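You operate a simulated robot arm through the tools that you are given. There is no shell and no other tool.

Carry out the task below with a simulated two-armed robot. There is one attempt and no reset: what you move stays moved.

## Task
Tighten both bolts of the box handle at 7 N m.
Fine: set the driver's dial first, one run a bolt; driver back in its dock.

The check looks at the end state, three seconds after you hand in, the way a careful person would. Anything else that was tipped, shoved, dropped, spilled or broken makes it a failure.

## Robot
Two 7-joint arms with fingered hands on one trunk that stands fixed in place. Base frame: the origin is at the foot of the trunk, x ahead of it, y to its left, z up; the work surface is at about z = 0.82. Lengths are in m, angles in degrees, forces in N, time in s.
The left shoulder is at [0.07, 0.153, 1.197], the right one opposite. With the tool pointing down near the work surface each hand reaches from about 0.1 to 0.86 m from the base axis, measured 20 degrees to its own side. Payload 3.9 kg a hand.
The TCP of each hand is the grasp point between the finger pads, 0.03 m short of the fingertips. In the tool frame z runs along the fingers and y along their closing line. The gripper opens to 0.104 m. The gripper's body begins 0.035 m behind the TCP. The gripper is a hand of 4 fingers: y runs from the thumb to the fingers, the wrist lies at [-0.017, -0.104, -0.178] in the tool frame, and closing takes about 1.5 s.
Orientation is that of the tool frame in the base frame, as a unit quaternion [x, y, z, w]. With the fingers straight down and the wrist toward the robot, the tool's x, y and z point along [0, 1, 0], [1, 0, 0] and [0, 0, -1] of the base frame.

## Interface
- The arms move only by the tool send_rows. It takes "left_targets", "right_targets" or both (then of equal length, played together; a hand with none holds still); each is a list that holds one entry, the list of rows, each a list of 6 numbers: the shift along the tool's x, y, z in m, then the turn, a rotation vector about the tool's x, y, z in degrees. In form: [[[x, y, z, rx, ry, rz], ...]]. A call has 1 to 20 rows; each row is the pose to reach, as a shift and turn from the pose commanded when the call began, along the tool's axes at that moment. "left_fingers" and "right_fingers" are, for a hand that has rows, the opening, from 0 (shut) to 1 (fully open), set as the call begins (left out, the last holds). Each row takes 0.2 s and may step no farther than 0.05 m and 8.6 degrees from the row before; otherwise, or with a gripper value out of range, the whole call is refused. A pose out of reach is approached as far as the arm can. The call stops where the force on the tool passes 40 N (or 10 N more than at its start, if that is more) or the arm is blocked; 0.2 s more then pass. Each finger travels about 0.072 m/s and halts on what it meets, pressing with about 30 N; the grip force reading is that of the motor and also rises with nothing between the fingers. The clock runs only during rows and for 0.2 s after the last one: add rows that repeat a pose to give the fingers time. It gives the time, the measured TCP pose, the force on the tool (base axes), the opening and the grip force at its end, in the units of the frame above (readings bear some noise), with the torque about the TCP (base axes, N m) and any sound that the robot's microphone picked up.
- Cameras (640 x 400 px; columns grow to the right, rows downward): "scene" is now at [0.142, -0.0237, 1.4379]; the picture's right is [-0.30, -0.95, 0.00], its down [-0.52, 0.16, -0.84] and it looks along [0.80, -0.25, -0.54] (base axes); focal length 292 px, centre (320, 200). "left" rides on the left gripper at [-0.066, -0.09, -0.126] in its tool frame; the picture's right is [-0.78, -0.30, 0.56], its down [0.57, -0.70, 0.43] and it looks along [0.26, 0.65, 0.71] (tool axes); focal length 275 px, centre (320, 200). "right" rides on the right gripper at [0.066, -0.09, -0.126] in its tool frame; the picture's right is [-0.78, 0.30, -0.56], its down [-0.57, -0.70, 0.42] and it looks along [-0.26, 0.65, 0.71] (tool axes); focal length 275 px, centre (320, 200). There is no depth. A picture from a camera that has moved, and an enlarged one, comes with that camera's place and axes in the base frame and with its lens. The place of the scene camera against the robot may be out by one fixed shift of up to 0.018 m in any direction.
- get_image(camera): a new picture of that camera. No time passes.
- slide_trunk(by): slides the trunk up (or, below 0, down) by that many m; the arms and the scene camera ride with it, the base frame stays. It gives what a move gives, with no picture.
- move_fingers(index, middle, ring, thumb_bend, thumb_turn, hand): sets how far each is bent, from 0 (flat) to 1 (curled in); at 0.3 the hand is open as for a grip, at 0.7 the pads meet at the TCP. One left out holds its place. A second passes; each finger stops where it meets its share of the squeeze, and holds until it gets a number again. A gripper value or a shape takes the hand back. It gives what a move gives, with no picture; readings hold the bend of each and the force on the fingers (four entries, about 0 where the hand has none), thumb and palm. thumb_turn goes from beside the hand (0) to across from the fingers (1), as for a grip.
- hand_shape(shape, hand): the hand has 4 fingers and takes this shape, open, in about a second: jaw (thumb against the fingers, like two jaws); tri (thumb and two fingers); tip (a fingertip pinch); poke (one finger out to press); point (the index stretched); flat (the hand flat); cup (the hand cupped); fist (a fist). The gripper value then closes the fingers along that shape, each until it touches; the sizes above hold for jaw. It gives what a move gives, with no picture.
- pan_tilt(pan, tilt): turns the head with the scene camera to pan (to the left, within 86 degrees either way) and tilt (down, from -29 to 69), counted from straight ahead of the robot. It gives what a move gives.
- enlarge(camera, box): a new picture of the part [left, top, right, bottom] of that camera's present view, enlarged. No time passes.
- close_job(): hands the job in; it is judged then, once.

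Places have to be worked out from the pictures, the camera data and where the tool is seen. Open the grippers and draw the arms clear of the work before you hand the job in, unless the task says otherwise.

The tools are called after "Request:" as a command line: name --argument value ..., lists and objects as JSON in quotes. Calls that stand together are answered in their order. send_rows: Moves the arms, as the interface text tells. Its arguments: {"type":"object","properties":{"left_targets":{"type":"array"},"left_fingers":{"type":"number"},"right_targets":{"type":"array"},"right_fingers":{"type":"number"}},"required":[]} The other tools are called the same way: slide_trunk (by) slides the trunk up or down; hand_shape (shape, hand) gives the hand a shape; move_fingers (index, middle, ring, thumb_bend, thumb_turn, hand) moves the fingers one by one; pan_tilt (pan, tilt) turns the head that bears the scene camera; get_image (camera) takes a picture; enlarge (camera, box) takes an enlarged picture of a part of a camera's view; close_job () hands the job in.

At the start:

```text
t: 0.0
left_eef_pos: [0.5827, 0.1699, 1.1979]
left_tool_rot: [0.706, 0.708, 0.0, -0.001]
left_force: [0.5, -0.2, 1.1]
left_moment: [0.0, 0.01, -0.01]
left_opening: 0.1036
left_grasp_force: 0.1
left_shape: jaw
left_bend: [0.3, 0.3, 0.3, 0.3, 0.97]
left_finger forces: [0.1, 0.0, 0.0, 0.0, 0.1, 0.0]
right_eef_pos: [0.4916, -0.3568, 1.2548]
right_tool_rot: [0.707, 0.708, 0.0, 0.0]
right_force: [-0.9, -0.4, -0.9]
right_moment: [0.01, 0.03, 0.0]
right_opening: 0.1036
right_grasp_force: 0.1
right_shape: jaw
right_bend: [0.3, 0.3, 0.3, 0.3, 0.97]
right_finger forces: [0.0, 0.0, 0.1, 0.0, 0.1, 0.0]
trunk travel left (down, up): [-0.65, 0.29]
head pan, tilt: [-17.5, 32.8]
```

scene: 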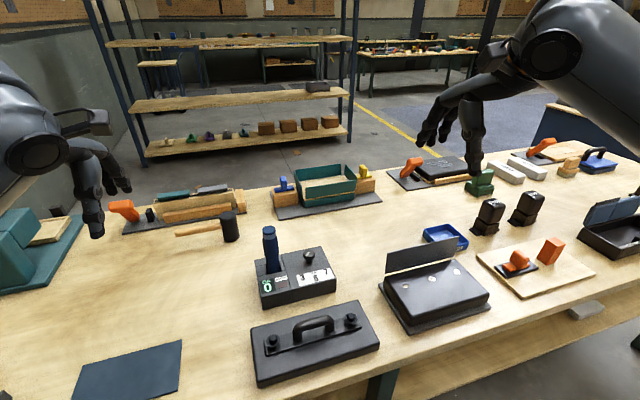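
right: 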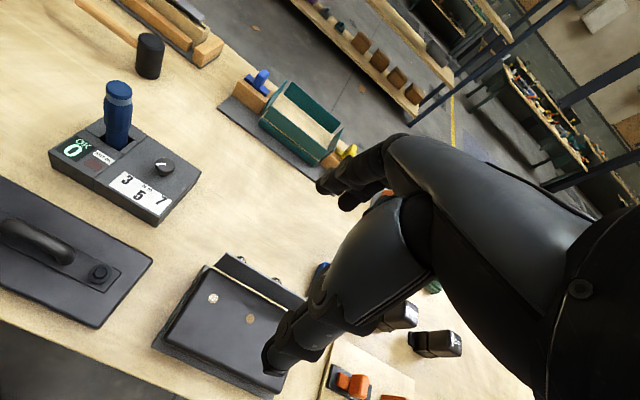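
left: 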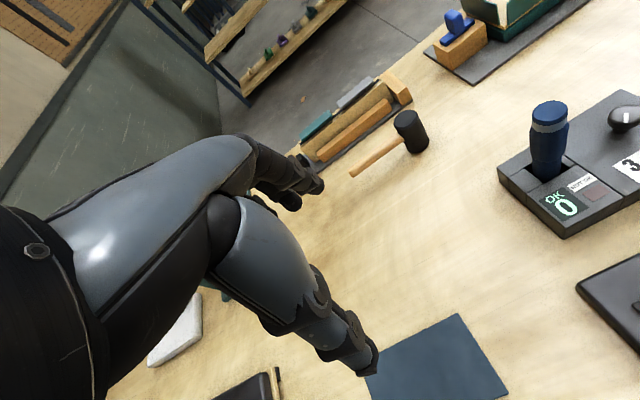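

I'll first take a closer look at the driver dock, its dial and the box handle with the two bolts.

Request:
enlarge --camera "scene" --box '[230, 210, 400, 390]'

Request:
enlarge --camera "right" --box '[0, 50, 240, 330]'

Request:
enlarge --camera "left" --box '[460, 70, 640, 250]'

```text
2.22 times, centred on (315, 300) of scene
camera zoom: at [0.142, -0.0237, 1.4379], right [-0.3, -0.95, 0.0], down [-0.52, 0.16, -0.84], along [0.8, -0.25, -0.54], focal length 648 px, centre (331, -22)
```

zoom: 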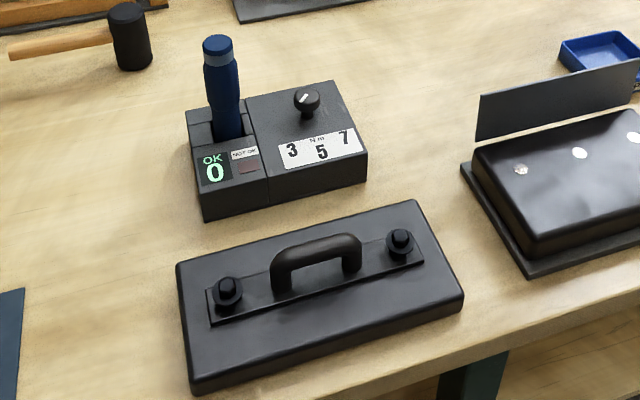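

```text
1.43 times, centred on (120, 190) of right
camera zoom: at [0.4007, -0.2911, 1.38], right [0.3, -0.78, 0.56], down [-0.7, -0.57, -0.42], along [0.65, -0.26, -0.71], focal length 393 px, centre (606, 214)
```

zoom: 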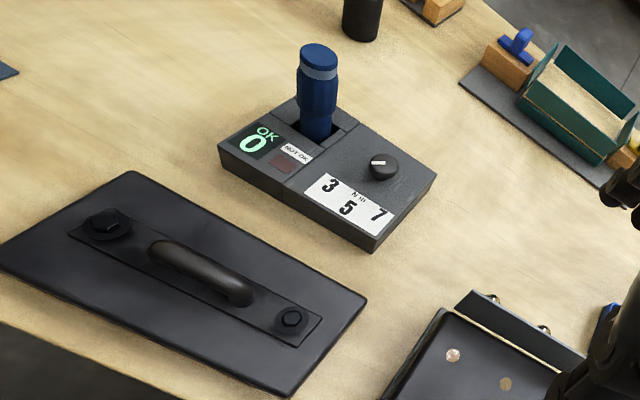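

```text
2.22 times, centred on (550, 160) of left
camera zoom: at [0.4926, 0.1021, 1.3226], right [-0.29, -0.78, -0.56], down [-0.7, 0.57, -0.43], along [0.65, 0.27, -0.71], focal length 612 px, centre (-191, 289)
```

zoom: 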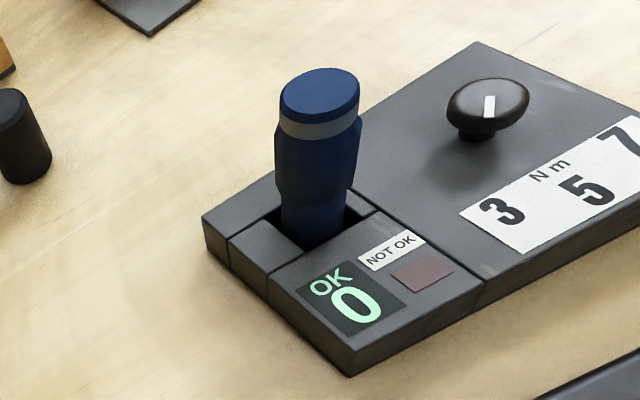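

The driver stands in the dock at about (0.68, -0.07), the dial knob at about (0.68, -0.17), and the bolts at about x 0.49. I'll aim the head at them and enlarge the view to read the dial pointer and see the driver's build.

Request:
pan_tilt --pan -8 --tilt 48

```text
t: 0.8
left_eef_pos: [0.5825, 0.1686, 1.1989]
left_tool_rot: [0.707, 0.707, 0.001, 0.0]
left_force: [0.0, 0.1, -0.5]
left_moment: [0.0, 0.02, -0.01]
left_opening: 0.1036
left_grasp_force: 0.0
left_shape: jaw
left_bend: [0.3, 0.3, 0.3, 0.3, 0.97]
left_finger forces: [0.1, 0.1, 0.1, 0.1, 0.1, 0.1]
right_eef_pos: [0.4896, -0.3546, 1.2552]
right_tool_rot: [0.706, 0.708, 0.0, 0.001]
right_force: [0.0, 0.0, 0.4]
right_moment: [0.0, 0.02, 0.02]
right_opening: 0.1037
right_grasp_force: 0.0
right_shape: jaw
right_bend: [0.3, 0.3, 0.3, 0.3, 0.97]
right_finger forces: [0.0, 0.1, 0.1, 0.0, 0.0, 0.0]
trunk travel left (down, up): [-0.65, 0.29]
head pan, tilt: [-8.0, 48.0]
```

The head is now aimed lower; I take the scene picture and close-ups of the dock and the box.

Request:
get_image --camera "scene"

Request:
enlarge --camera "scene" --box '[270, 90, 400, 190]'

Request:
enlarge --camera "scene" --box '[260, 170, 420, 290]'

Request:
enlarge --camera "left" --box '[580, 80, 640, 180]'

```text
taken
camera scene: at [0.135, -0.0079, 1.4156], right [-0.14, -0.99, 0.0], down [-0.74, 0.1, -0.67], along [0.66, -0.09, -0.74], focal length 292 px, centre (320, 200)
```

scene: 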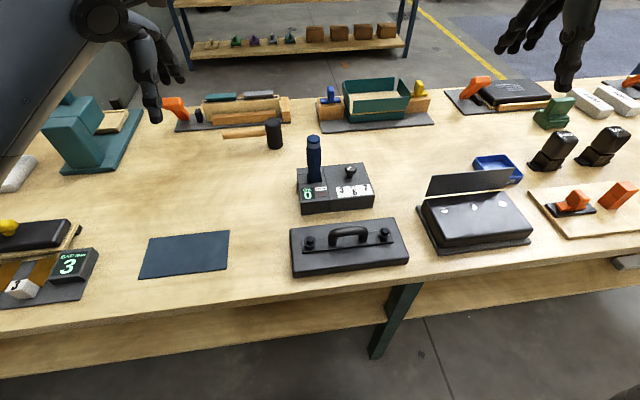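

```text
4.00 times, centred on (335, 140) of scene
camera zoom: at [0.135, -0.0079, 1.4156], right [-0.14, -0.99, 0.0], down [-0.74, 0.1, -0.67], along [0.66, -0.09, -0.74], focal length 1167 px, centre (260, 440)
```

zoom: 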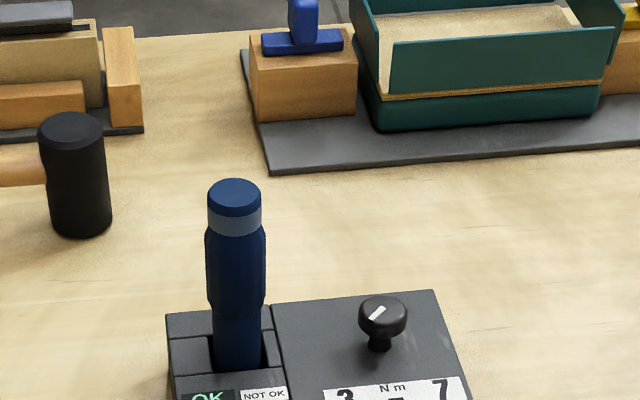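

```text
3.33 times, centred on (340, 230) of scene
camera zoom: at [0.135, -0.0079, 1.4156], right [-0.14, -0.99, 0.0], down [-0.74, 0.1, -0.67], along [0.66, -0.09, -0.74], focal length 972 px, centre (253, 100)
```

zoom: 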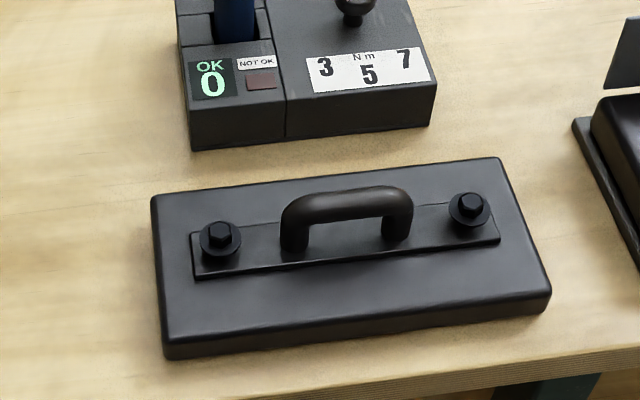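

```text
4.00 times, centred on (610, 130) of left
camera zoom: at [0.4925, 0.1021, 1.3226], right [-0.29, -0.78, -0.56], down [-0.7, 0.57, -0.43], along [0.65, 0.27, -0.71], focal length 1101 px, centre (-840, 480)
```

zoom: 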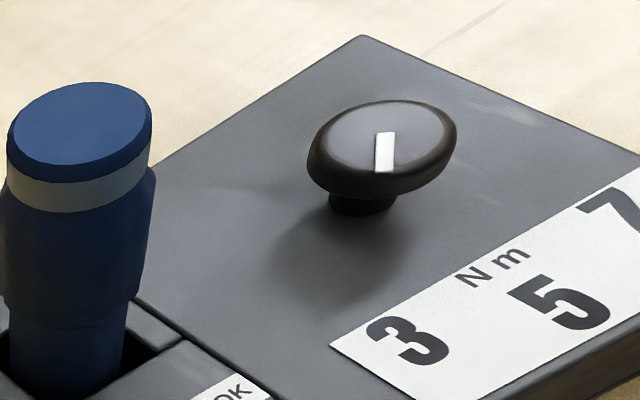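

The dial's white mark seems to point left toward the 3, with 5 and 7 further round anticlockwise (seen from above). I'll zoom in more to be sure and look at the right hand's shape too.

Request:
enlarge --camera "scene" --box '[325, 155, 385, 205]'

Request:
enlarge --camera "right" --box '[100, 140, 210, 230]'

Request:
enlarge --camera "scene" --box '[480, 0, 640, 110]'

Request:
enlarge --camera "scene" --box '[285, 210, 415, 280]'

```text
8.00 times, centred on (355, 180) of scene
camera zoom: at [0.135, -0.0079, 1.4156], right [-0.14, -0.99, 0.0], down [-0.74, 0.1, -0.67], along [0.66, -0.09, -0.74], focal length 2334 px, centre (40, 360)
```

zoom: 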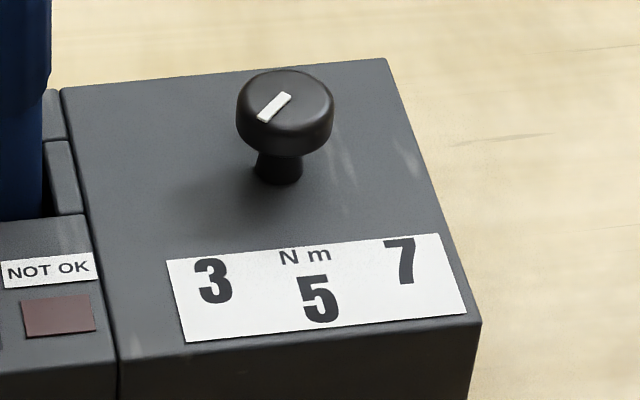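

```text
4.44 times, centred on (155, 185) of right
camera zoom: at [0.4007, -0.2911, 1.38], right [0.3, -0.78, 0.56], down [-0.7, -0.57, -0.42], along [0.65, -0.26, -0.71], focal length 1224 px, centre (1053, 267)
```

zoom: 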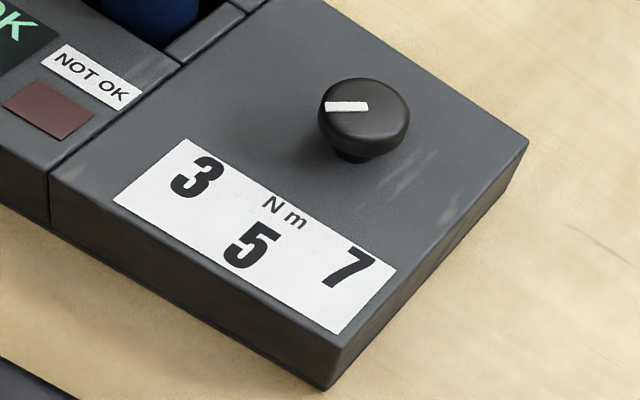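

```text
3.64 times, centred on (560, 55) of scene
camera zoom: at [0.135, -0.0079, 1.4156], right [-0.14, -0.99, 0.0], down [-0.74, 0.1, -0.67], along [0.66, -0.09, -0.74], focal length 1061 px, centre (-553, 727)
```

zoom: 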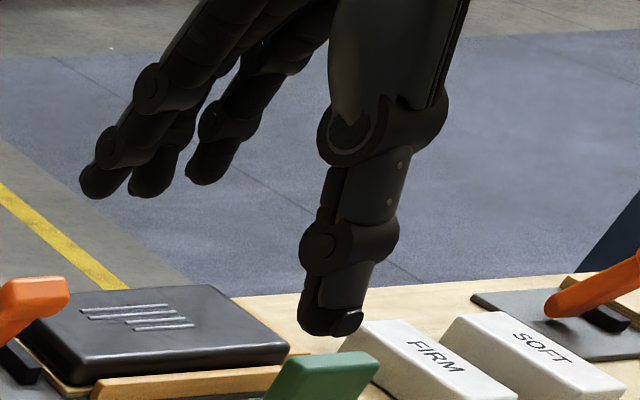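

```text
4.92 times, centred on (350, 245) of scene
camera zoom: at [0.135, -0.0079, 1.4156], right [-0.14, -0.99, 0.0], down [-0.74, 0.1, -0.67], along [0.66, -0.09, -0.74], focal length 1436 px, centre (172, -22)
```

zoom: 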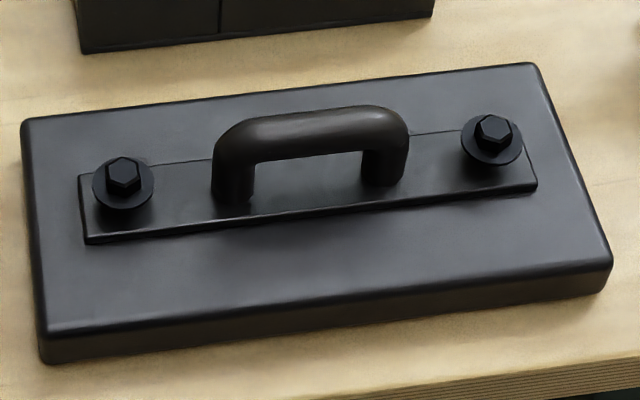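

The mark points about 45° left of straight-toward-robot, at the 3, so the dial needs about 90° anticlockwise (from above) to get to 7. I move the right hand to above the knob, well clear of the driver top (about z 1.0).

Request:
send_rows --right_targets '[[[0.0235, 0.0239, 0.02, 0, 0, 0], [0.047, 0.0478, 0.04, 0, 0, 0], [0.0705, 0.0717, 0.06, 0, 0, 0], [0.094, 0.0956, 0.08, 0, 0, 0], [0.1175, 0.1195, 0.1, 0, 0, 0], [0.141, 0.1434, 0.12, 0, 0, 0], [0.1645, 0.1673, 0.14, 0, 0, 0], [0.188, 0.191, 0.16, 0, 0, 0], [0.188, 0.191, 0.16, 0, 0, 0]]]'

```text
t: 2.8
left_eef_pos: [0.5829, 0.1684, 1.1996]
left_tool_rot: [0.706, 0.708, 0.0, 0.0]
left_force: [0.4, -0.2, -0.1]
left_moment: [-0.02, 0.02, -0.01]
left_opening: 0.1034
left_grasp_force: 0.1
left_shape: jaw
left_bend: [0.3, 0.3, 0.3, 0.3, 0.97]
left_finger forces: [0.1, 0.0, 0.0, 0.1, 0.0, 0.0]
right_eef_pos: [0.6768, -0.1645, 1.0965]
right_tool_rot: [0.706, 0.708, 0.0, 0.001]
right_force: [-0.2, -0.2, 0.6]
right_moment: [0.03, 0.02, 0.04]
right_opening: 0.1036
right_grasp_force: 0.1
right_shape: jaw
right_bend: [0.3, 0.3, 0.3, 0.3, 0.97]
right_finger forces: [0.0, 0.0, 0.0, 0.0, 0.1, 0.0]
trunk travel left (down, up): [-0.65, 0.29]
head pan, tilt: [-8.0, 48.0]
```

The hand is above the knob; now I look from all cameras to see where the fingers are with respect to the knob.

Request:
get_image --camera "scene"

Request:
get_image --camera "right"

Request:
get_image --camera "left"

```text
taken
camera scene: at [0.1342, -0.0084, 1.4156], right [-0.14, -0.99, 0.0], down [-0.74, 0.1, -0.67], along [0.66, -0.09, -0.74], focal length 292 px, centre (320, 200)
```

scene: 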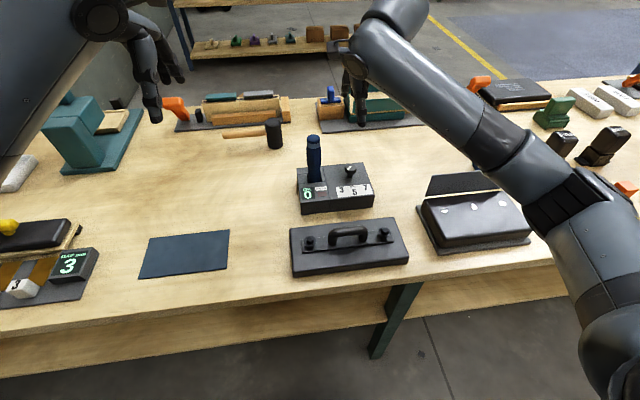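

```text
taken
camera right: at [0.5878, -0.0991, 1.2224], right [0.3, -0.78, 0.56], down [-0.7, -0.57, -0.43], along [0.65, -0.26, -0.71], focal length 275 px, centre (320, 200)
```

right: 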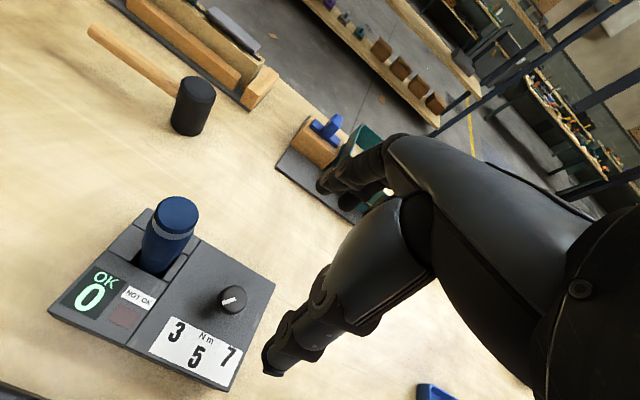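

```text
taken
camera left: at [0.4918, 0.1016, 1.3229], right [-0.29, -0.78, -0.56], down [-0.7, 0.57, -0.43], along [0.65, 0.27, -0.71], focal length 275 px, centre (320, 200)
```

left: 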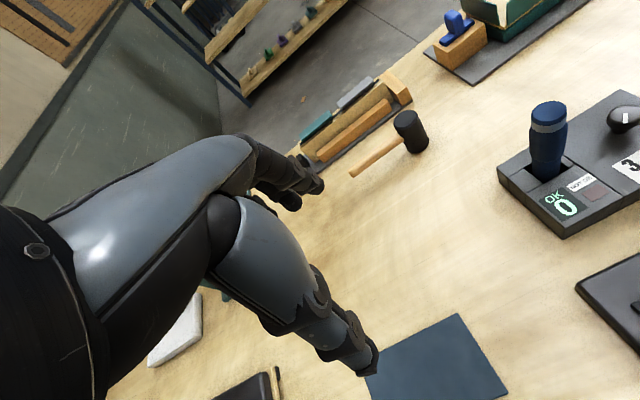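

The right camera sees the knob but its own thumb hides the grasp point. I'll swing the left hand into a spot where its camera looks at the knob from the left side (yaw −90°, well away from the driver).

Request:
send_rows --left_targets '[[[-0.0095, 0.003, 0.0064, 0, 0, 8.2], [-0.019, 0.006, 0.0128, 0, 0, 16.4], [-0.0285, 0.009, 0.0192, 0, 0, 24.6], [-0.038, 0.012, 0.0256, 0, 0, 32.8], [-0.0475, 0.015, 0.032, 0, 0, 41.0], [-0.057, 0.018, 0.0384, 0, 0, 49.2], [-0.0665, 0.021, 0.0448, 0, 0, 57.4], [-0.076, 0.024, 0.0512, 0, 0, 65.6], [-0.0855, 0.027, 0.0576, 0, 0, 73.8], [-0.095, 0.03, 0.064, 0, 0, 82.0], [-0.104, 0.033, 0.07, 0, 0, 90.0], [-0.104, 0.033, 0.07, 0, 0, 90.0]]]'

Request:
get_image --camera "left"

```text
t: 5.4
left_eef_pos: [0.6167, 0.0659, 1.1285]
left_tool_rot: [1.0, -0.001, 0.0, 0.001]
left_force: [-0.1, 0.9, -1.7]
left_moment: [-0.03, 0.01, 0.0]
left_opening: 0.1038
left_grasp_force: 0.1
left_shape: jaw
left_bend: [0.3, 0.3, 0.3, 0.3, 0.97]
left_finger forces: [0.1, 0.0, 0.1, 0.1, 0.0, 0.0]
right_eef_pos: [0.6779, -0.1645, 1.0972]
right_tool_rot: [0.707, 0.708, 0.0, 0.0]
right_force: [-0.7, 0.0, 0.0]
right_moment: [0.03, -0.01, 0.01]
right_opening: 0.1039
right_grasp_force: 0.1
right_shape: jaw
right_bend: [0.3, 0.3, 0.3, 0.3, 0.97]
right_finger forces: [0.0, 0.0, 0.1, 0.0, 0.0, 0.0]
trunk travel left (down, up): [-0.65, 0.29]
head pan, tilt: [-8.0, 48.0]
```

```text
taken
camera left: at [0.5509, 0.1551, 1.2529], right [-0.78, 0.3, -0.56], down [0.57, 0.7, -0.42], along [0.27, -0.65, -0.71], focal length 275 px, centre (320, 200)
```

left: 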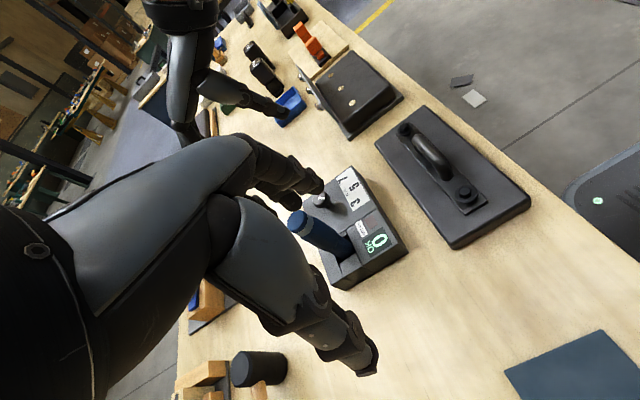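

The left camera sees the knob near its own fingers; I'll turn the left hand 30° back and raise it so the knob sits in the free right part of its picture.

Request:
send_rows --left_targets '[[[0.0095, 0.0095, -0.025, 0, 0, -7.5], [0.019, 0.019, -0.05, 0, 0, -15], [0.0285, 0.0285, -0.075, 0, 0, -22.5], [0.038, 0.038, -0.1, 0, 0, -30], [0.038, 0.038, -0.1, 0, 0, -30]]]'

Request:
get_image --camera "left"

```text
t: 6.6
left_eef_pos: [0.6532, 0.0287, 1.2297]
left_tool_rot: [0.965, 0.26, 0.0, 0.0]
left_force: [-0.1, 0.5, 0.2]
left_moment: [0.0, 0.02, -0.01]
left_opening: 0.1037
left_grasp_force: 0.1
left_shape: jaw
left_bend: [0.3, 0.3, 0.3, 0.3, 0.97]
left_finger forces: [0.0, 0.0, 0.0, 0.0, 0.0, 0.0]
right_eef_pos: [0.6784, -0.1645, 1.0969]
right_tool_rot: [0.707, 0.708, 0.0, 0.0]
right_force: [-0.2, -0.6, 0.2]
right_moment: [0.01, 0.02, -0.02]
right_opening: 0.1037
right_grasp_force: 0.1
right_shape: jaw
right_bend: [0.3, 0.3, 0.3, 0.3, 0.97]
right_finger forces: [0.0, 0.0, 0.1, 0.1, 0.1, 0.0]
trunk travel left (down, up): [-0.65, 0.29]
head pan, tilt: [-8.0, 48.0]
```

```text
taken
camera left: at [0.5511, 0.0721, 1.353], right [-0.82, -0.13, -0.56], down [0.14, 0.89, -0.43], along [0.56, -0.43, -0.71], focal length 275 px, centre (320, 200)
```

left: 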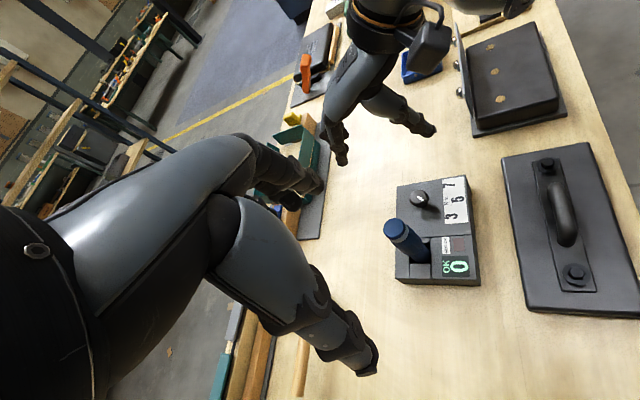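

Now the left camera gives a clear view of knob, driver, bolts and the right hand's fingers. I enlarge it for measuring the knob mark and the bolts.

Request:
enlarge --camera "left" --box '[370, 160, 500, 290]'

Request:
enlarge --camera "left" --box '[490, 130, 640, 320]'

Request:
enlarge --camera "left" --box '[310, 40, 470, 200]'

Request:
enlarge --camera "right" --box '[40, 180, 290, 400]'

```text
3.08 times, centred on (435, 225) of left
camera zoom: at [0.5511, 0.0721, 1.353], right [-0.82, -0.13, -0.56], down [0.14, 0.89, -0.43], along [0.56, -0.43, -0.71], focal length 847 px, centre (-34, 123)
```

zoom: 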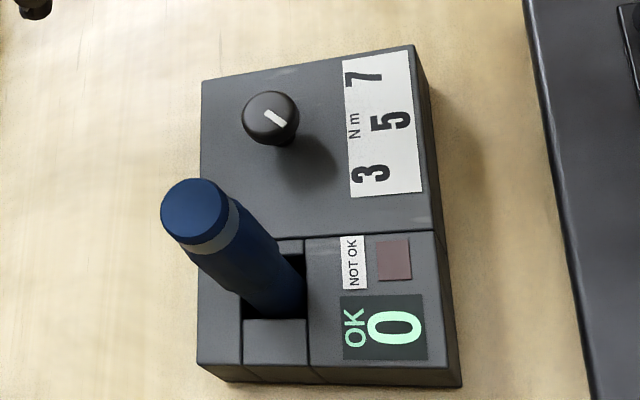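

```text
2.11 times, centred on (565, 225) of left
camera zoom: at [0.5511, 0.0721, 1.353], right [-0.82, -0.13, -0.56], down [0.14, 0.89, -0.43], along [0.56, -0.43, -0.71], focal length 580 px, centre (-196, 147)
```

zoom: 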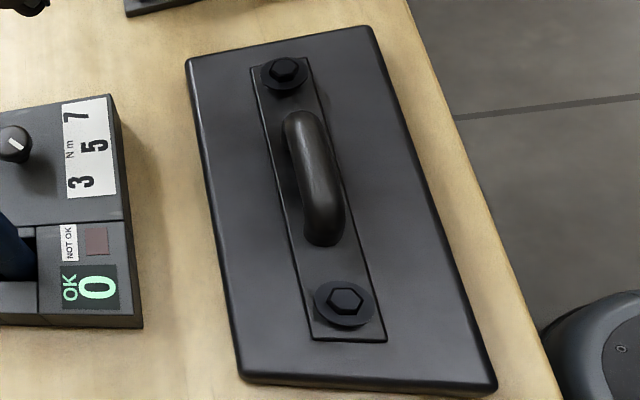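

```text
2.50 times, centred on (390, 120) of left
camera zoom: at [0.5511, 0.0721, 1.353], right [-0.82, -0.13, -0.56], down [0.14, 0.89, -0.43], along [0.56, -0.43, -0.71], focal length 688 px, centre (145, 400)
```

zoom: 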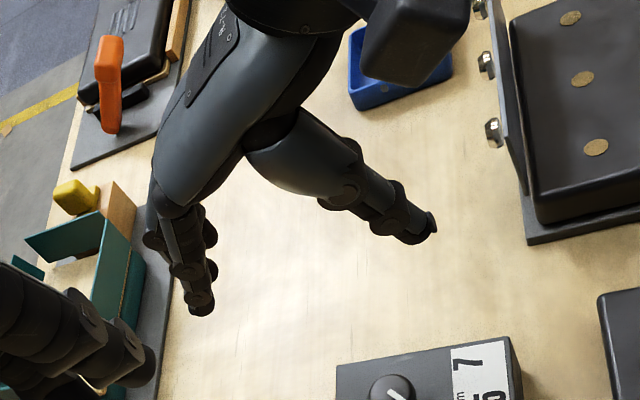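

```text
1.82 times, centred on (165, 290) of right
camera zoom: at [0.5886, -0.0984, 1.222], right [0.3, -0.78, 0.56], down [-0.7, -0.57, -0.42], along [0.65, -0.26, -0.71], focal length 500 px, centre (602, 36)
```

zoom: 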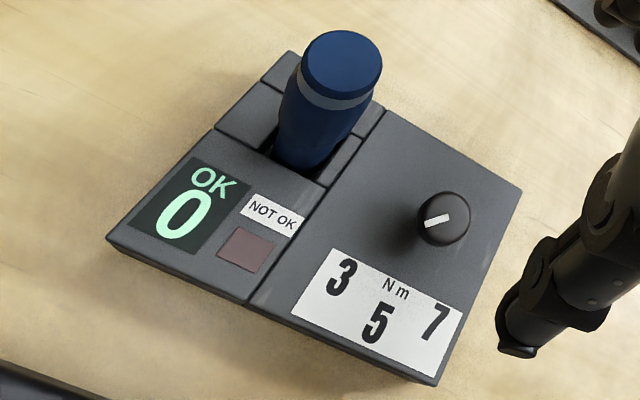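

Mark confirmed at about 45° toward the 3; bolts are at about (0.491, −0.039) and (0.491, −0.206), tops near z 0.879. Before going down I rehearse the closing in the air to see where the fingertips meet.

Request:
send_rows --right_targets '[[[-0.0035, 0.004, 0, 0, 0, 0], [-0.0035, 0.004, 0.0, 0, 0, 0], [-0.0035, 0.004, 0.0, 0, 0, 0], [-0.0035, 0.004, 0.0, 0, 0, 0], [-0.0035, 0.004, 0.0, 0, 0, 0], [-0.0035, 0.004, 0.0, 0, 0, 0], [-0.0035, 0.004, 0.0, 0, 0, 0], [-0.0035, 0.004, 0.0, 0, 0, 0]]]' --right_fingers 0.3

Request:
enlarge --camera "left" --box '[310, 40, 470, 200]'

Request:
enlarge --camera "scene" --box '[300, 0, 460, 120]'

```text
t: 8.4
left_eef_pos: [0.6526, 0.0278, 1.2294]
left_tool_rot: [0.966, 0.259, 0.0, 0.0]
left_force: [0.3, -0.8, -0.1]
left_moment: [0.0, -0.01, -0.01]
left_opening: 0.1035
left_grasp_force: 0.0
left_shape: jaw
left_bend: [0.3, 0.3, 0.3, 0.3, 0.97]
left_finger forces: [0.0, 0.1, 0.0, 0.0, 0.0, 0.0]
right_eef_pos: [0.6824, -0.1691, 1.0978]
right_tool_rot: [0.707, 0.707, 0.001, 0.0]
right_force: [-1.1, 0.2, -0.4]
right_moment: [-0.01, -0.03, 0.01]
right_opening: 0.0317
right_grasp_force: 0.1
right_shape: jaw
right_bend: [0.74, 0.53, 0.51, 0.73, 1.0]
right_finger forces: [0.0, 0.0, 0.1, 0.0, 0.0, 0.0]
trunk travel left (down, up): [-0.65, 0.29]
head pan, tilt: [-8.0, 48.0]
```

```text
2.50 times, centred on (390, 120) of left
camera zoom: at [0.5508, 0.0719, 1.353], right [-0.82, -0.13, -0.56], down [0.14, 0.89, -0.43], along [0.55, -0.43, -0.71], focal length 688 px, centre (145, 400)
```

zoom: 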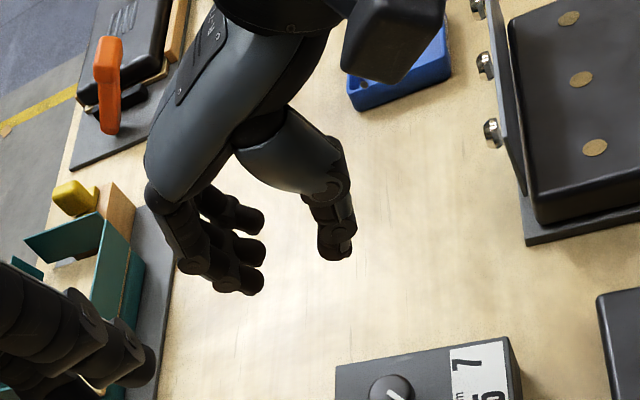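

```text
3.33 times, centred on (380, 60) of scene
camera zoom: at [0.135, -0.0078, 1.4155], right [-0.14, -0.99, 0.0], down [-0.74, 0.1, -0.67], along [0.66, -0.09, -0.74], focal length 972 px, centre (120, 667)
```

zoom: 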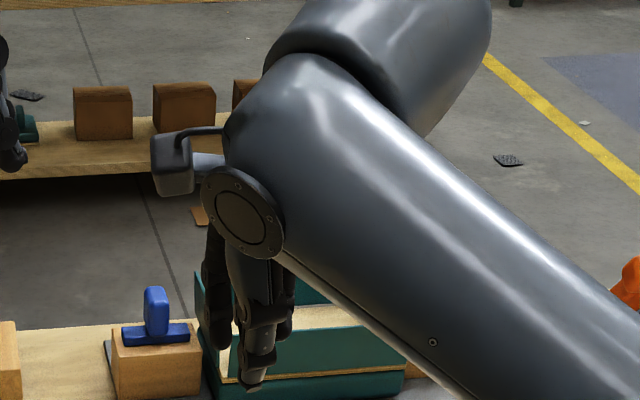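

The thumb tip is about 0.03 below the TCP and the fingertips about 0.015 below it, all nicely centred. I open to about half and descend to just above the knob for a check.

Request:
send_rows --right_targets '[[[0.001, 0.0, 0.03, 0, 0, 0], [0.001, 0.0, 0.06, 0, 0, 0], [0.001, 0.0, 0.09, 0, 0, 0], [0.001, 0.0, 0.12, 0, 0, 0], [0.001, 0.0, 0.14, 0, 0, 0], [0.001, 0.0, 0.14, 0, 0, 0]]]' --right_fingers 0.6

Request:
enlarge --camera "left" --box '[340, 100, 500, 230]'

Request:
get_image --camera "right"

```text
t: 9.8
left_eef_pos: [0.6526, 0.0277, 1.2291]
left_tool_rot: [0.966, 0.259, 0.0, 0.0]
left_force: [-0.7, -0.1, 0.6]
left_moment: [0.0, 0.0, -0.01]
left_opening: 0.1035
left_grasp_force: 0.0
left_shape: jaw
left_bend: [0.3, 0.3, 0.3, 0.3, 0.97]
left_finger forces: [0.0, 0.1, 0.0, 0.0, 0.0, 0.0]
right_eef_pos: [0.6843, -0.1724, 0.9561]
right_tool_rot: [0.706, 0.708, 0.0, 0.0]
right_force: [-0.2, -0.7, 0.0]
right_moment: [0.01, -0.05, -0.01]
right_opening: 0.0619
right_grasp_force: 0.1
right_shape: jaw
right_bend: [0.73, 0.41, 0.37, 0.63, 0.99]
right_finger forces: [0.1, 0.0, 0.0, 0.0, 0.0, 0.0]
trunk travel left (down, up): [-0.65, 0.29]
head pan, tilt: [-8.0, 48.0]
```

```text
3.08 times, centred on (420, 165) of left
camera zoom: at [0.5507, 0.0718, 1.353], right [-0.82, -0.13, -0.56], down [0.14, 0.89, -0.43], along [0.55, -0.43, -0.71], focal length 847 px, centre (12, 308)
```

zoom: 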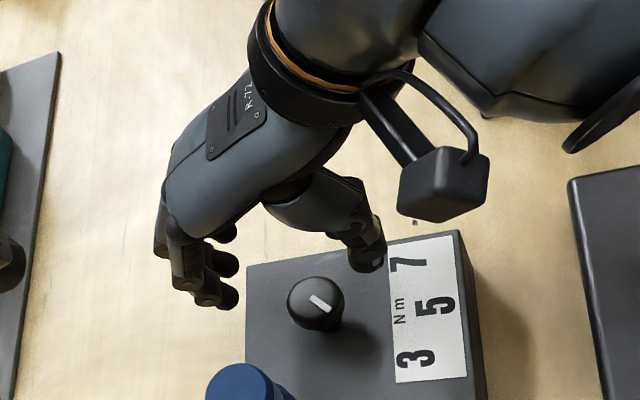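

```text
taken
camera right: at [0.5944, -0.1073, 1.0801], right [0.3, -0.78, 0.56], down [-0.7, -0.57, -0.43], along [0.65, -0.26, -0.71], focal length 275 px, centre (320, 200)
```

right: 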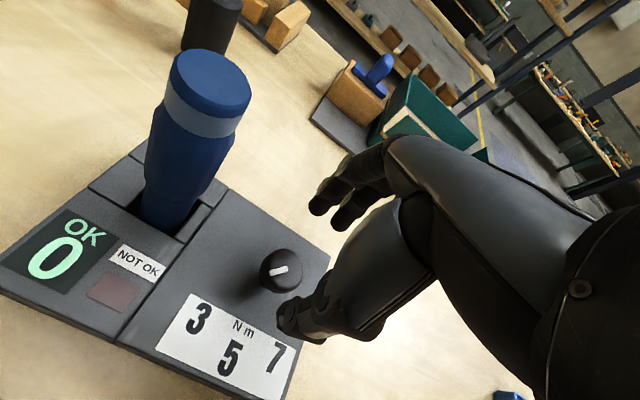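

The knob is about at (0.679, −0.166), a few mm from the current hand axis, so I nudge over and go down till the thumb tip is a few mm above the dock, then close.

Request:
send_rows --right_targets '[[[0.003, -0.003, 0.015, 0, 0, 0], [0.003, -0.003, 0.03, 0, 0, 0], [0.003, -0.003, 0.042, 0, 0, 0], [0.003, -0.003, 0.047, 0, 0, 0], [0.003, -0.003, 0.047, 0, 0, 0]]]' --right_fingers 0.6

Request:
enlarge --camera "left" --box '[360, 130, 480, 230]'

Request:
enlarge --camera "right" --box '[200, 150, 440, 350]'

```text
t: 11.0
left_eef_pos: [0.6527, 0.0273, 1.2291]
left_tool_rot: [0.966, 0.259, 0.001, 0.0]
left_force: [-0.1, 0.3, 0.6]
left_moment: [-0.01, 0.0, 0.0]
left_opening: 0.1035
left_grasp_force: 0.1
left_shape: jaw
left_bend: [0.3, 0.3, 0.3, 0.3, 0.97]
left_finger forces: [0.0, 0.0, 0.0, 0.0, 0.0, 0.0]
right_eef_pos: [0.6822, -0.17, 0.9069]
right_tool_rot: [0.707, 0.708, -0.001, 0.0]
right_force: [-0.4, -0.1, 0.8]
right_moment: [-0.02, 0.0, -0.02]
right_opening: 0.062
right_grasp_force: 0.0
right_shape: jaw
right_bend: [0.73, 0.41, 0.37, 0.63, 0.99]
right_finger forces: [0.1, 0.0, 0.1, 0.1, 0.0, 0.0]
trunk travel left (down, up): [-0.65, 0.29]
head pan, tilt: [-8.0, 48.0]
```

```text
4.00 times, centred on (420, 180) of left
camera zoom: at [0.5508, 0.0718, 1.353], right [-0.82, -0.13, -0.56], down [0.14, 0.89, -0.43], along [0.55, -0.43, -0.71], focal length 1101 px, centre (-80, 280)
```

zoom: 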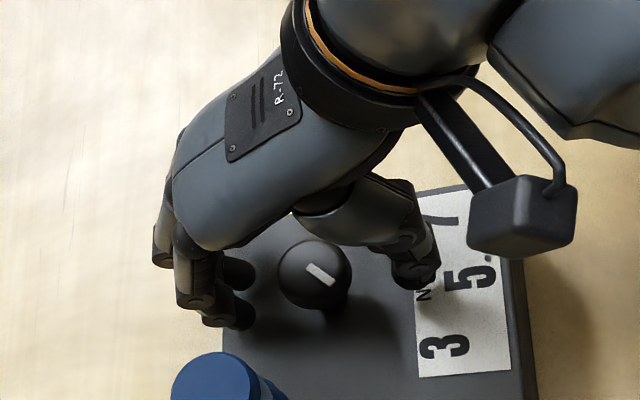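

```text
2.00 times, centred on (320, 250) of right
camera zoom: at [0.5923, -0.104, 1.0323], right [0.3, -0.78, 0.56], down [-0.7, -0.57, -0.42], along [0.65, -0.26, -0.71], focal length 551 px, centre (320, 100)
```

zoom: 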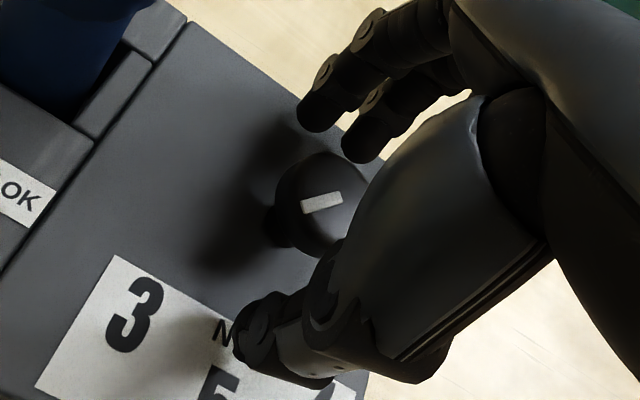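

The knob sits between thumb and fingers, about 4 mm left of and nearer than the grasp point. I correct by that and close on it.

Request:
send_rows --right_targets '[[[0.004, -0.004, 0, 0, 0, 0], [0.004, -0.004, 0, 0, 0, 0]]]' --right_fingers 0.6

Request:
send_rows --right_targets '[[[0, 0, 0, 0, 0, 0], [0, 0, 0, 0, 0, 0], [0, 0, 0, 0, 0, 0], [0, 0, 0, 0, 0, 0], [0, 0, 0, 0, 0, 0], [0, 0, 0, 0, 0, 0], [0, 0, 0, 0, 0, 0]]]' --right_fingers 0.15

Request:
enlarge --camera "left" --box '[360, 130, 480, 230]'

Request:
enlarge --camera "right" --box '[200, 150, 440, 350]'

```text
t: 11.6
left_eef_pos: [0.6534, 0.028, 1.2281]
left_tool_rot: [0.966, 0.26, 0.0, 0.0]
left_force: [-0.1, 0.7, -0.2]
left_moment: [-0.01, -0.03, 0.02]
left_opening: 0.1035
left_grasp_force: 0.0
left_shape: jaw
left_bend: [0.3, 0.3, 0.3, 0.3, 0.97]
left_finger forces: [0.0, 0.0, 0.0, 0.1, 0.0, 0.0]
right_eef_pos: [0.6767, -0.1644, 0.9081]
right_tool_rot: [0.706, 0.708, -0.001, 0.0]
right_force: [-0.3, 0.2, 0.9]
right_moment: [0.0, 0.0, 0.02]
right_opening: 0.062
right_grasp_force: 0.1
right_shape: jaw
right_bend: [0.73, 0.41, 0.37, 0.63, 0.99]
right_finger forces: [0.0, 0.1, 0.0, 0.0, 0.0, 0.1]
trunk travel left (down, up): [-0.65, 0.29]
head pan, tilt: [-8.0, 48.0]
```

```text
t: 13.2
left_eef_pos: [0.6547, 0.0286, 1.2291]
left_tool_rot: [0.966, 0.26, -0.001, -0.001]
left_force: [0.2, 0.0, -0.7]
left_moment: [0.01, -0.01, -0.01]
left_opening: 0.1036
left_grasp_force: 0.0
left_shape: jaw
left_bend: [0.3, 0.3, 0.3, 0.3, 0.97]
left_finger forces: [0.1, 0.0, 0.0, 0.1, 0.0, 0.1]
right_eef_pos: [0.6777, -0.1636, 0.9073]
right_tool_rot: [0.706, 0.708, 0.0, 0.001]
right_force: [3.0, 1.3, -1.3]
right_moment: [0.02, -0.01, 0.01]
right_opening: 0.0166
right_grasp_force: 0.0
right_shape: jaw
right_bend: [0.72, 0.59, 0.6, 0.73, 1.0]
right_finger forces: [1.4, 1.9, 0.0, 0.0, 0.4, 0.0]
trunk travel left (down, up): [-0.65, 0.29]
head pan, tilt: [-8.0, 48.0]
```

```text
4.00 times, centred on (420, 180) of left
camera zoom: at [0.5515, 0.072, 1.3526], right [-0.82, -0.13, -0.56], down [0.14, 0.89, -0.43], along [0.55, -0.43, -0.71], focal length 1101 px, centre (-80, 280)
```

zoom: 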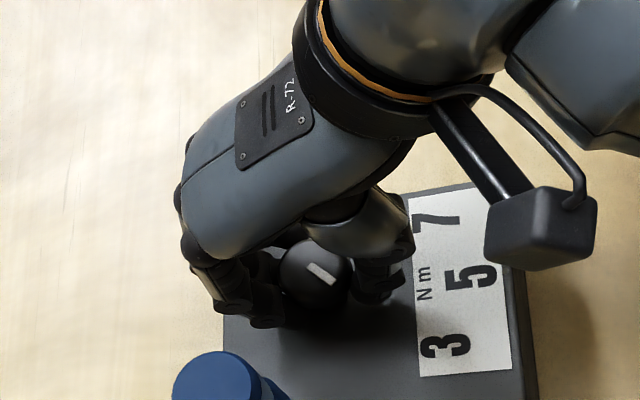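

```text
2.00 times, centred on (320, 250) of right
camera zoom: at [0.5887, -0.0992, 1.032], right [0.3, -0.78, 0.56], down [-0.7, -0.57, -0.42], along [0.65, -0.26, -0.71], focal length 551 px, centre (320, 100)
```

zoom: 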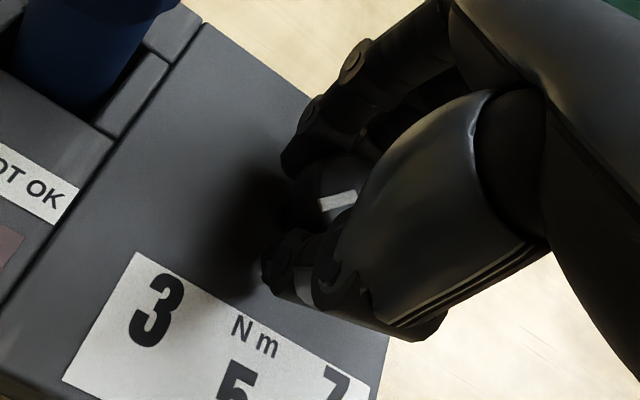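

Fingers touch lightly (index 1.4 N, middle 1.9 N). I close fully for a firm grip on the knob.

Request:
send_rows --right_targets '[[[0, 0, 0, 0, 0, 0], [0, 0, 0, 0, 0, 0], [0, 0, 0, 0, 0, 0], [0, 0, 0, 0, 0, 0], [0, 0, 0, 0, 0, 0]]]' --right_fingers 0.0

Request:
enlarge --camera "left" --box '[360, 130, 480, 230]'

Request:
enlarge --camera "right" --box '[200, 150, 440, 350]'

```text
t: 14.4
left_eef_pos: [0.654, 0.027, 1.228]
left_tool_rot: [0.966, 0.26, -0.001, 0.0]
left_force: [-0.3, 0.1, 0.3]
left_moment: [0.02, 0.01, 0.0]
left_opening: 0.1037
left_grasp_force: 0.0
left_shape: jaw
left_bend: [0.3, 0.3, 0.3, 0.3, 0.97]
left_finger forces: [0.0, 0.0, 0.1, 0.1, 0.0, 0.1]
right_eef_pos: [0.6778, -0.1634, 0.905]
right_tool_rot: [0.707, 0.707, -0.002, -0.002]
right_force: [-9.7, 4.5, -16.9]
right_moment: [0.1, 0.15, 0.0]
right_opening: 0.0184
right_grasp_force: 30.1
right_shape: jaw
right_bend: [0.73, 0.61, 0.65, 0.76, 1.0]
right_finger forces: [14.0, 7.9, 0.0, 0.1, 26.9, 0.0]
trunk travel left (down, up): [-0.65, 0.29]
head pan, tilt: [-8.0, 48.0]
```

```text
4.00 times, centred on (420, 180) of left
camera zoom: at [0.5517, 0.072, 1.3523], right [-0.82, -0.13, -0.56], down [0.14, 0.89, -0.43], along [0.55, -0.43, -0.71], focal length 1101 px, centre (-80, 280)
```

zoom: 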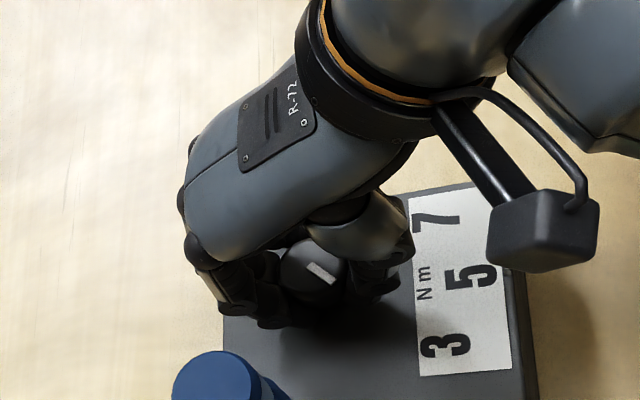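

```text
2.00 times, centred on (320, 250) of right
camera zoom: at [0.5885, -0.099, 1.0304], right [0.3, -0.78, 0.56], down [-0.7, -0.57, -0.42], along [0.65, -0.26, -0.72], focal length 551 px, centre (320, 100)
```

zoom: 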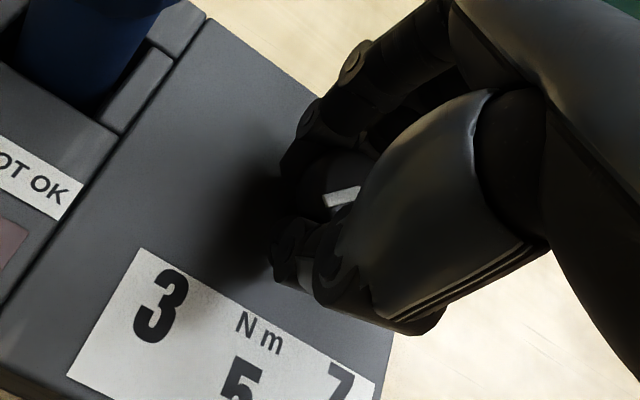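

Firm grip (30 N), both sides touching. I turn the hand 45° anticlockwise (from above) in small steps and listen for clicks.

Request:
send_rows --right_targets '[[[0, 0, 0, 0, 0, -5], [0, 0, 0, 0, 0, -10], [0, 0, 0, 0, 0, -15], [0, 0, 0, 0, 0, -20], [0, 0, 0, 0, 0, -25], [0, 0, 0, 0, 0, -30], [0, 0, 0, 0, 0, -35], [0, 0, 0, 0, 0, -40], [0, 0, 0, 0, 0, -45]]]'

Request:
enlarge --camera "left" --box '[360, 130, 480, 230]'

Request:
get_image --camera "right"

```text
t: 16.4
left_eef_pos: [0.654, 0.0247, 1.2284]
left_tool_rot: [0.966, 0.26, 0.0, -0.001]
left_force: [0.4, -0.2, 0.0]
left_moment: [0.03, 0.0, -0.01]
left_opening: 0.1037
left_grasp_force: 0.0
left_shape: jaw
left_bend: [0.3, 0.3, 0.3, 0.3, 0.97]
left_finger forces: [0.0, 0.1, 0.0, 0.0, 0.1, 0.0]
right_eef_pos: [0.6777, -0.1673, 0.9043]
right_tool_rot: [0.382, 0.924, -0.002, -0.002]
right_force: [-12.1, -12.1, -18.9]
right_moment: [-0.25, 0.23, -0.09]
right_opening: 0.0175
right_grasp_force: 30.0
right_shape: jaw
right_bend: [0.73, 0.62, 0.65, 0.76, 1.0]
right_finger forces: [12.1, 8.9, 0.1, 0.0, 29.1, 0.0]
trunk travel left (down, up): [-0.65, 0.29]
head pan, tilt: [-8.0, 48.0]
```

```text
4.00 times, centred on (420, 180) of left
camera zoom: at [0.5517, 0.0681, 1.3527], right [-0.82, -0.13, -0.56], down [0.14, 0.89, -0.42], along [0.55, -0.43, -0.71], focal length 1101 px, centre (-80, 280)
```

zoom: 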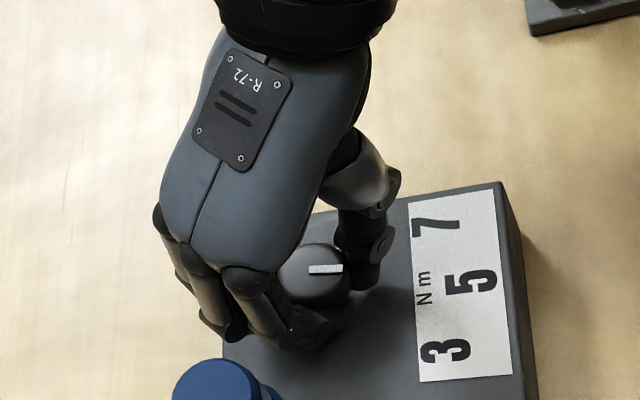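

```text
taken
camera right: at [0.5676, -0.1851, 1.0307], right [0.76, -0.34, 0.55], down [-0.09, -0.9, -0.42], along [0.64, 0.27, -0.72], focal length 275 px, centre (320, 200)
```

right: 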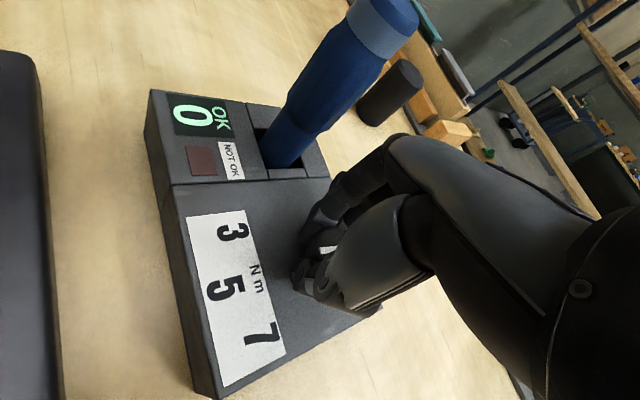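

The knob followed: the mark now points almost straight at the 5 (about 4° short of it). I release slightly here to see whether the knob snaps to a detent.

Request:
send_rows --right_targets '[[[0, 0, 0, 0, 0, 0], [0, 0, 0, 0, 0, 0], [0, 0, 0, 0, 0, 0], [0, 0, 0, 0, 0, 0], [0, 0, 0, 0, 0, 0]]]' --right_fingers 0.5

Request:
enlarge --camera "left" --box '[360, 130, 480, 230]'

Request:
enlarge --camera "right" --box '[200, 150, 440, 350]'

```text
t: 17.6
left_eef_pos: [0.6521, 0.0287, 1.2291]
left_tool_rot: [0.966, 0.26, 0.0, 0.001]
left_force: [0.8, -0.8, -0.3]
left_moment: [-0.01, 0.01, -0.01]
left_opening: 0.1039
left_grasp_force: 0.1
left_shape: jaw
left_bend: [0.3, 0.3, 0.3, 0.3, 0.97]
left_finger forces: [0.0, 0.0, 0.0, 0.1, 0.0, 0.0]
right_eef_pos: [0.6777, -0.1626, 0.9091]
right_tool_rot: [0.382, 0.924, 0.001, 0.001]
right_force: [-0.4, 0.3, 0.5]
right_moment: [0.01, 0.05, 0.02]
right_opening: 0.0516
right_grasp_force: 0.0
right_shape: jaw
right_bend: [0.74, 0.45, 0.41, 0.69, 1.0]
right_finger forces: [0.1, 0.1, 0.1, 0.0, 0.1, 0.0]
trunk travel left (down, up): [-0.65, 0.29]
head pan, tilt: [-8.0, 48.0]
```

```text
4.00 times, centred on (420, 180) of left
camera zoom: at [0.5508, 0.0724, 1.3529], right [-0.82, -0.13, -0.56], down [0.14, 0.89, -0.43], along [0.55, -0.43, -0.71], focal length 1101 px, centre (-80, 280)
```

zoom: 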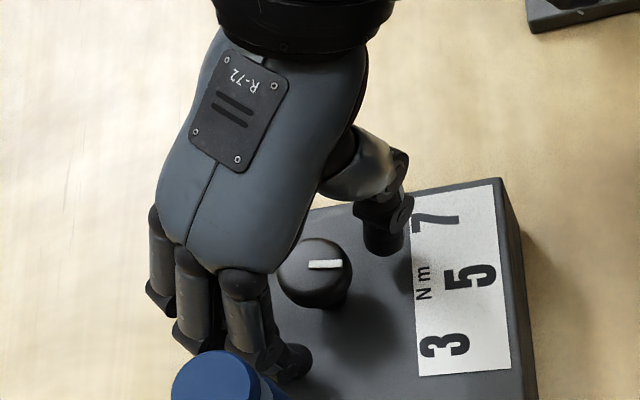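

```text
2.00 times, centred on (320, 250) of right
camera zoom: at [0.5676, -0.1801, 1.0334], right [0.76, -0.34, 0.56], down [-0.09, -0.9, -0.43], along [0.65, 0.27, -0.71], focal length 551 px, centre (320, 100)
```

zoom: 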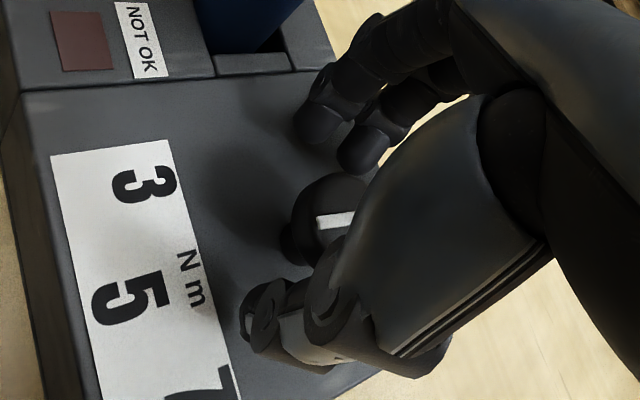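

No obvious snap. I zoom harder onto the knob to read the mark's angle precisely.

Request:
enlarge --camera "left" --box '[425, 185, 455, 210]'

Request:
enlarge --camera "left" --box '[415, 170, 490, 230]'

```text
16.00 times, centred on (440, 198) of left
camera zoom: at [0.5508, 0.0724, 1.3529], right [-0.82, -0.13, -0.56], down [0.14, 0.89, -0.43], along [0.55, -0.43, -0.71], focal length 4404 px, centre (-1600, 240)
```

zoom: 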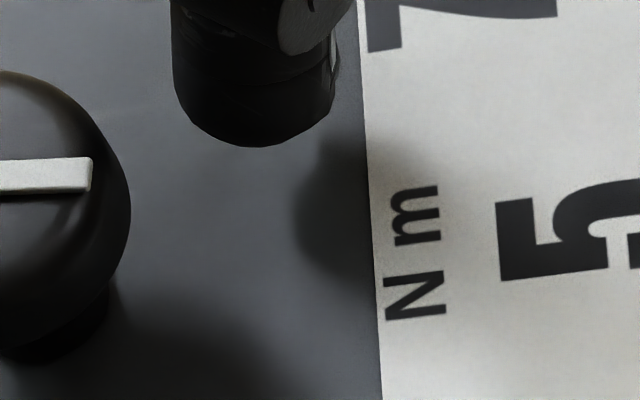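

```text
6.67 times, centred on (452, 200) of left
camera zoom: at [0.5508, 0.0724, 1.3529], right [-0.82, -0.13, -0.56], down [0.14, 0.89, -0.43], along [0.55, -0.43, -0.71], focal length 1835 px, centre (-563, 200)
```

zoom: 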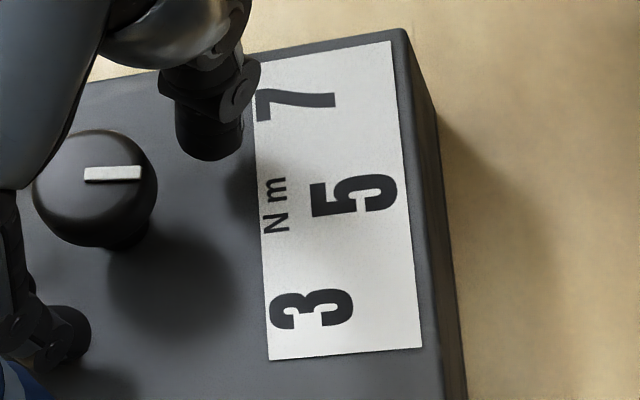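

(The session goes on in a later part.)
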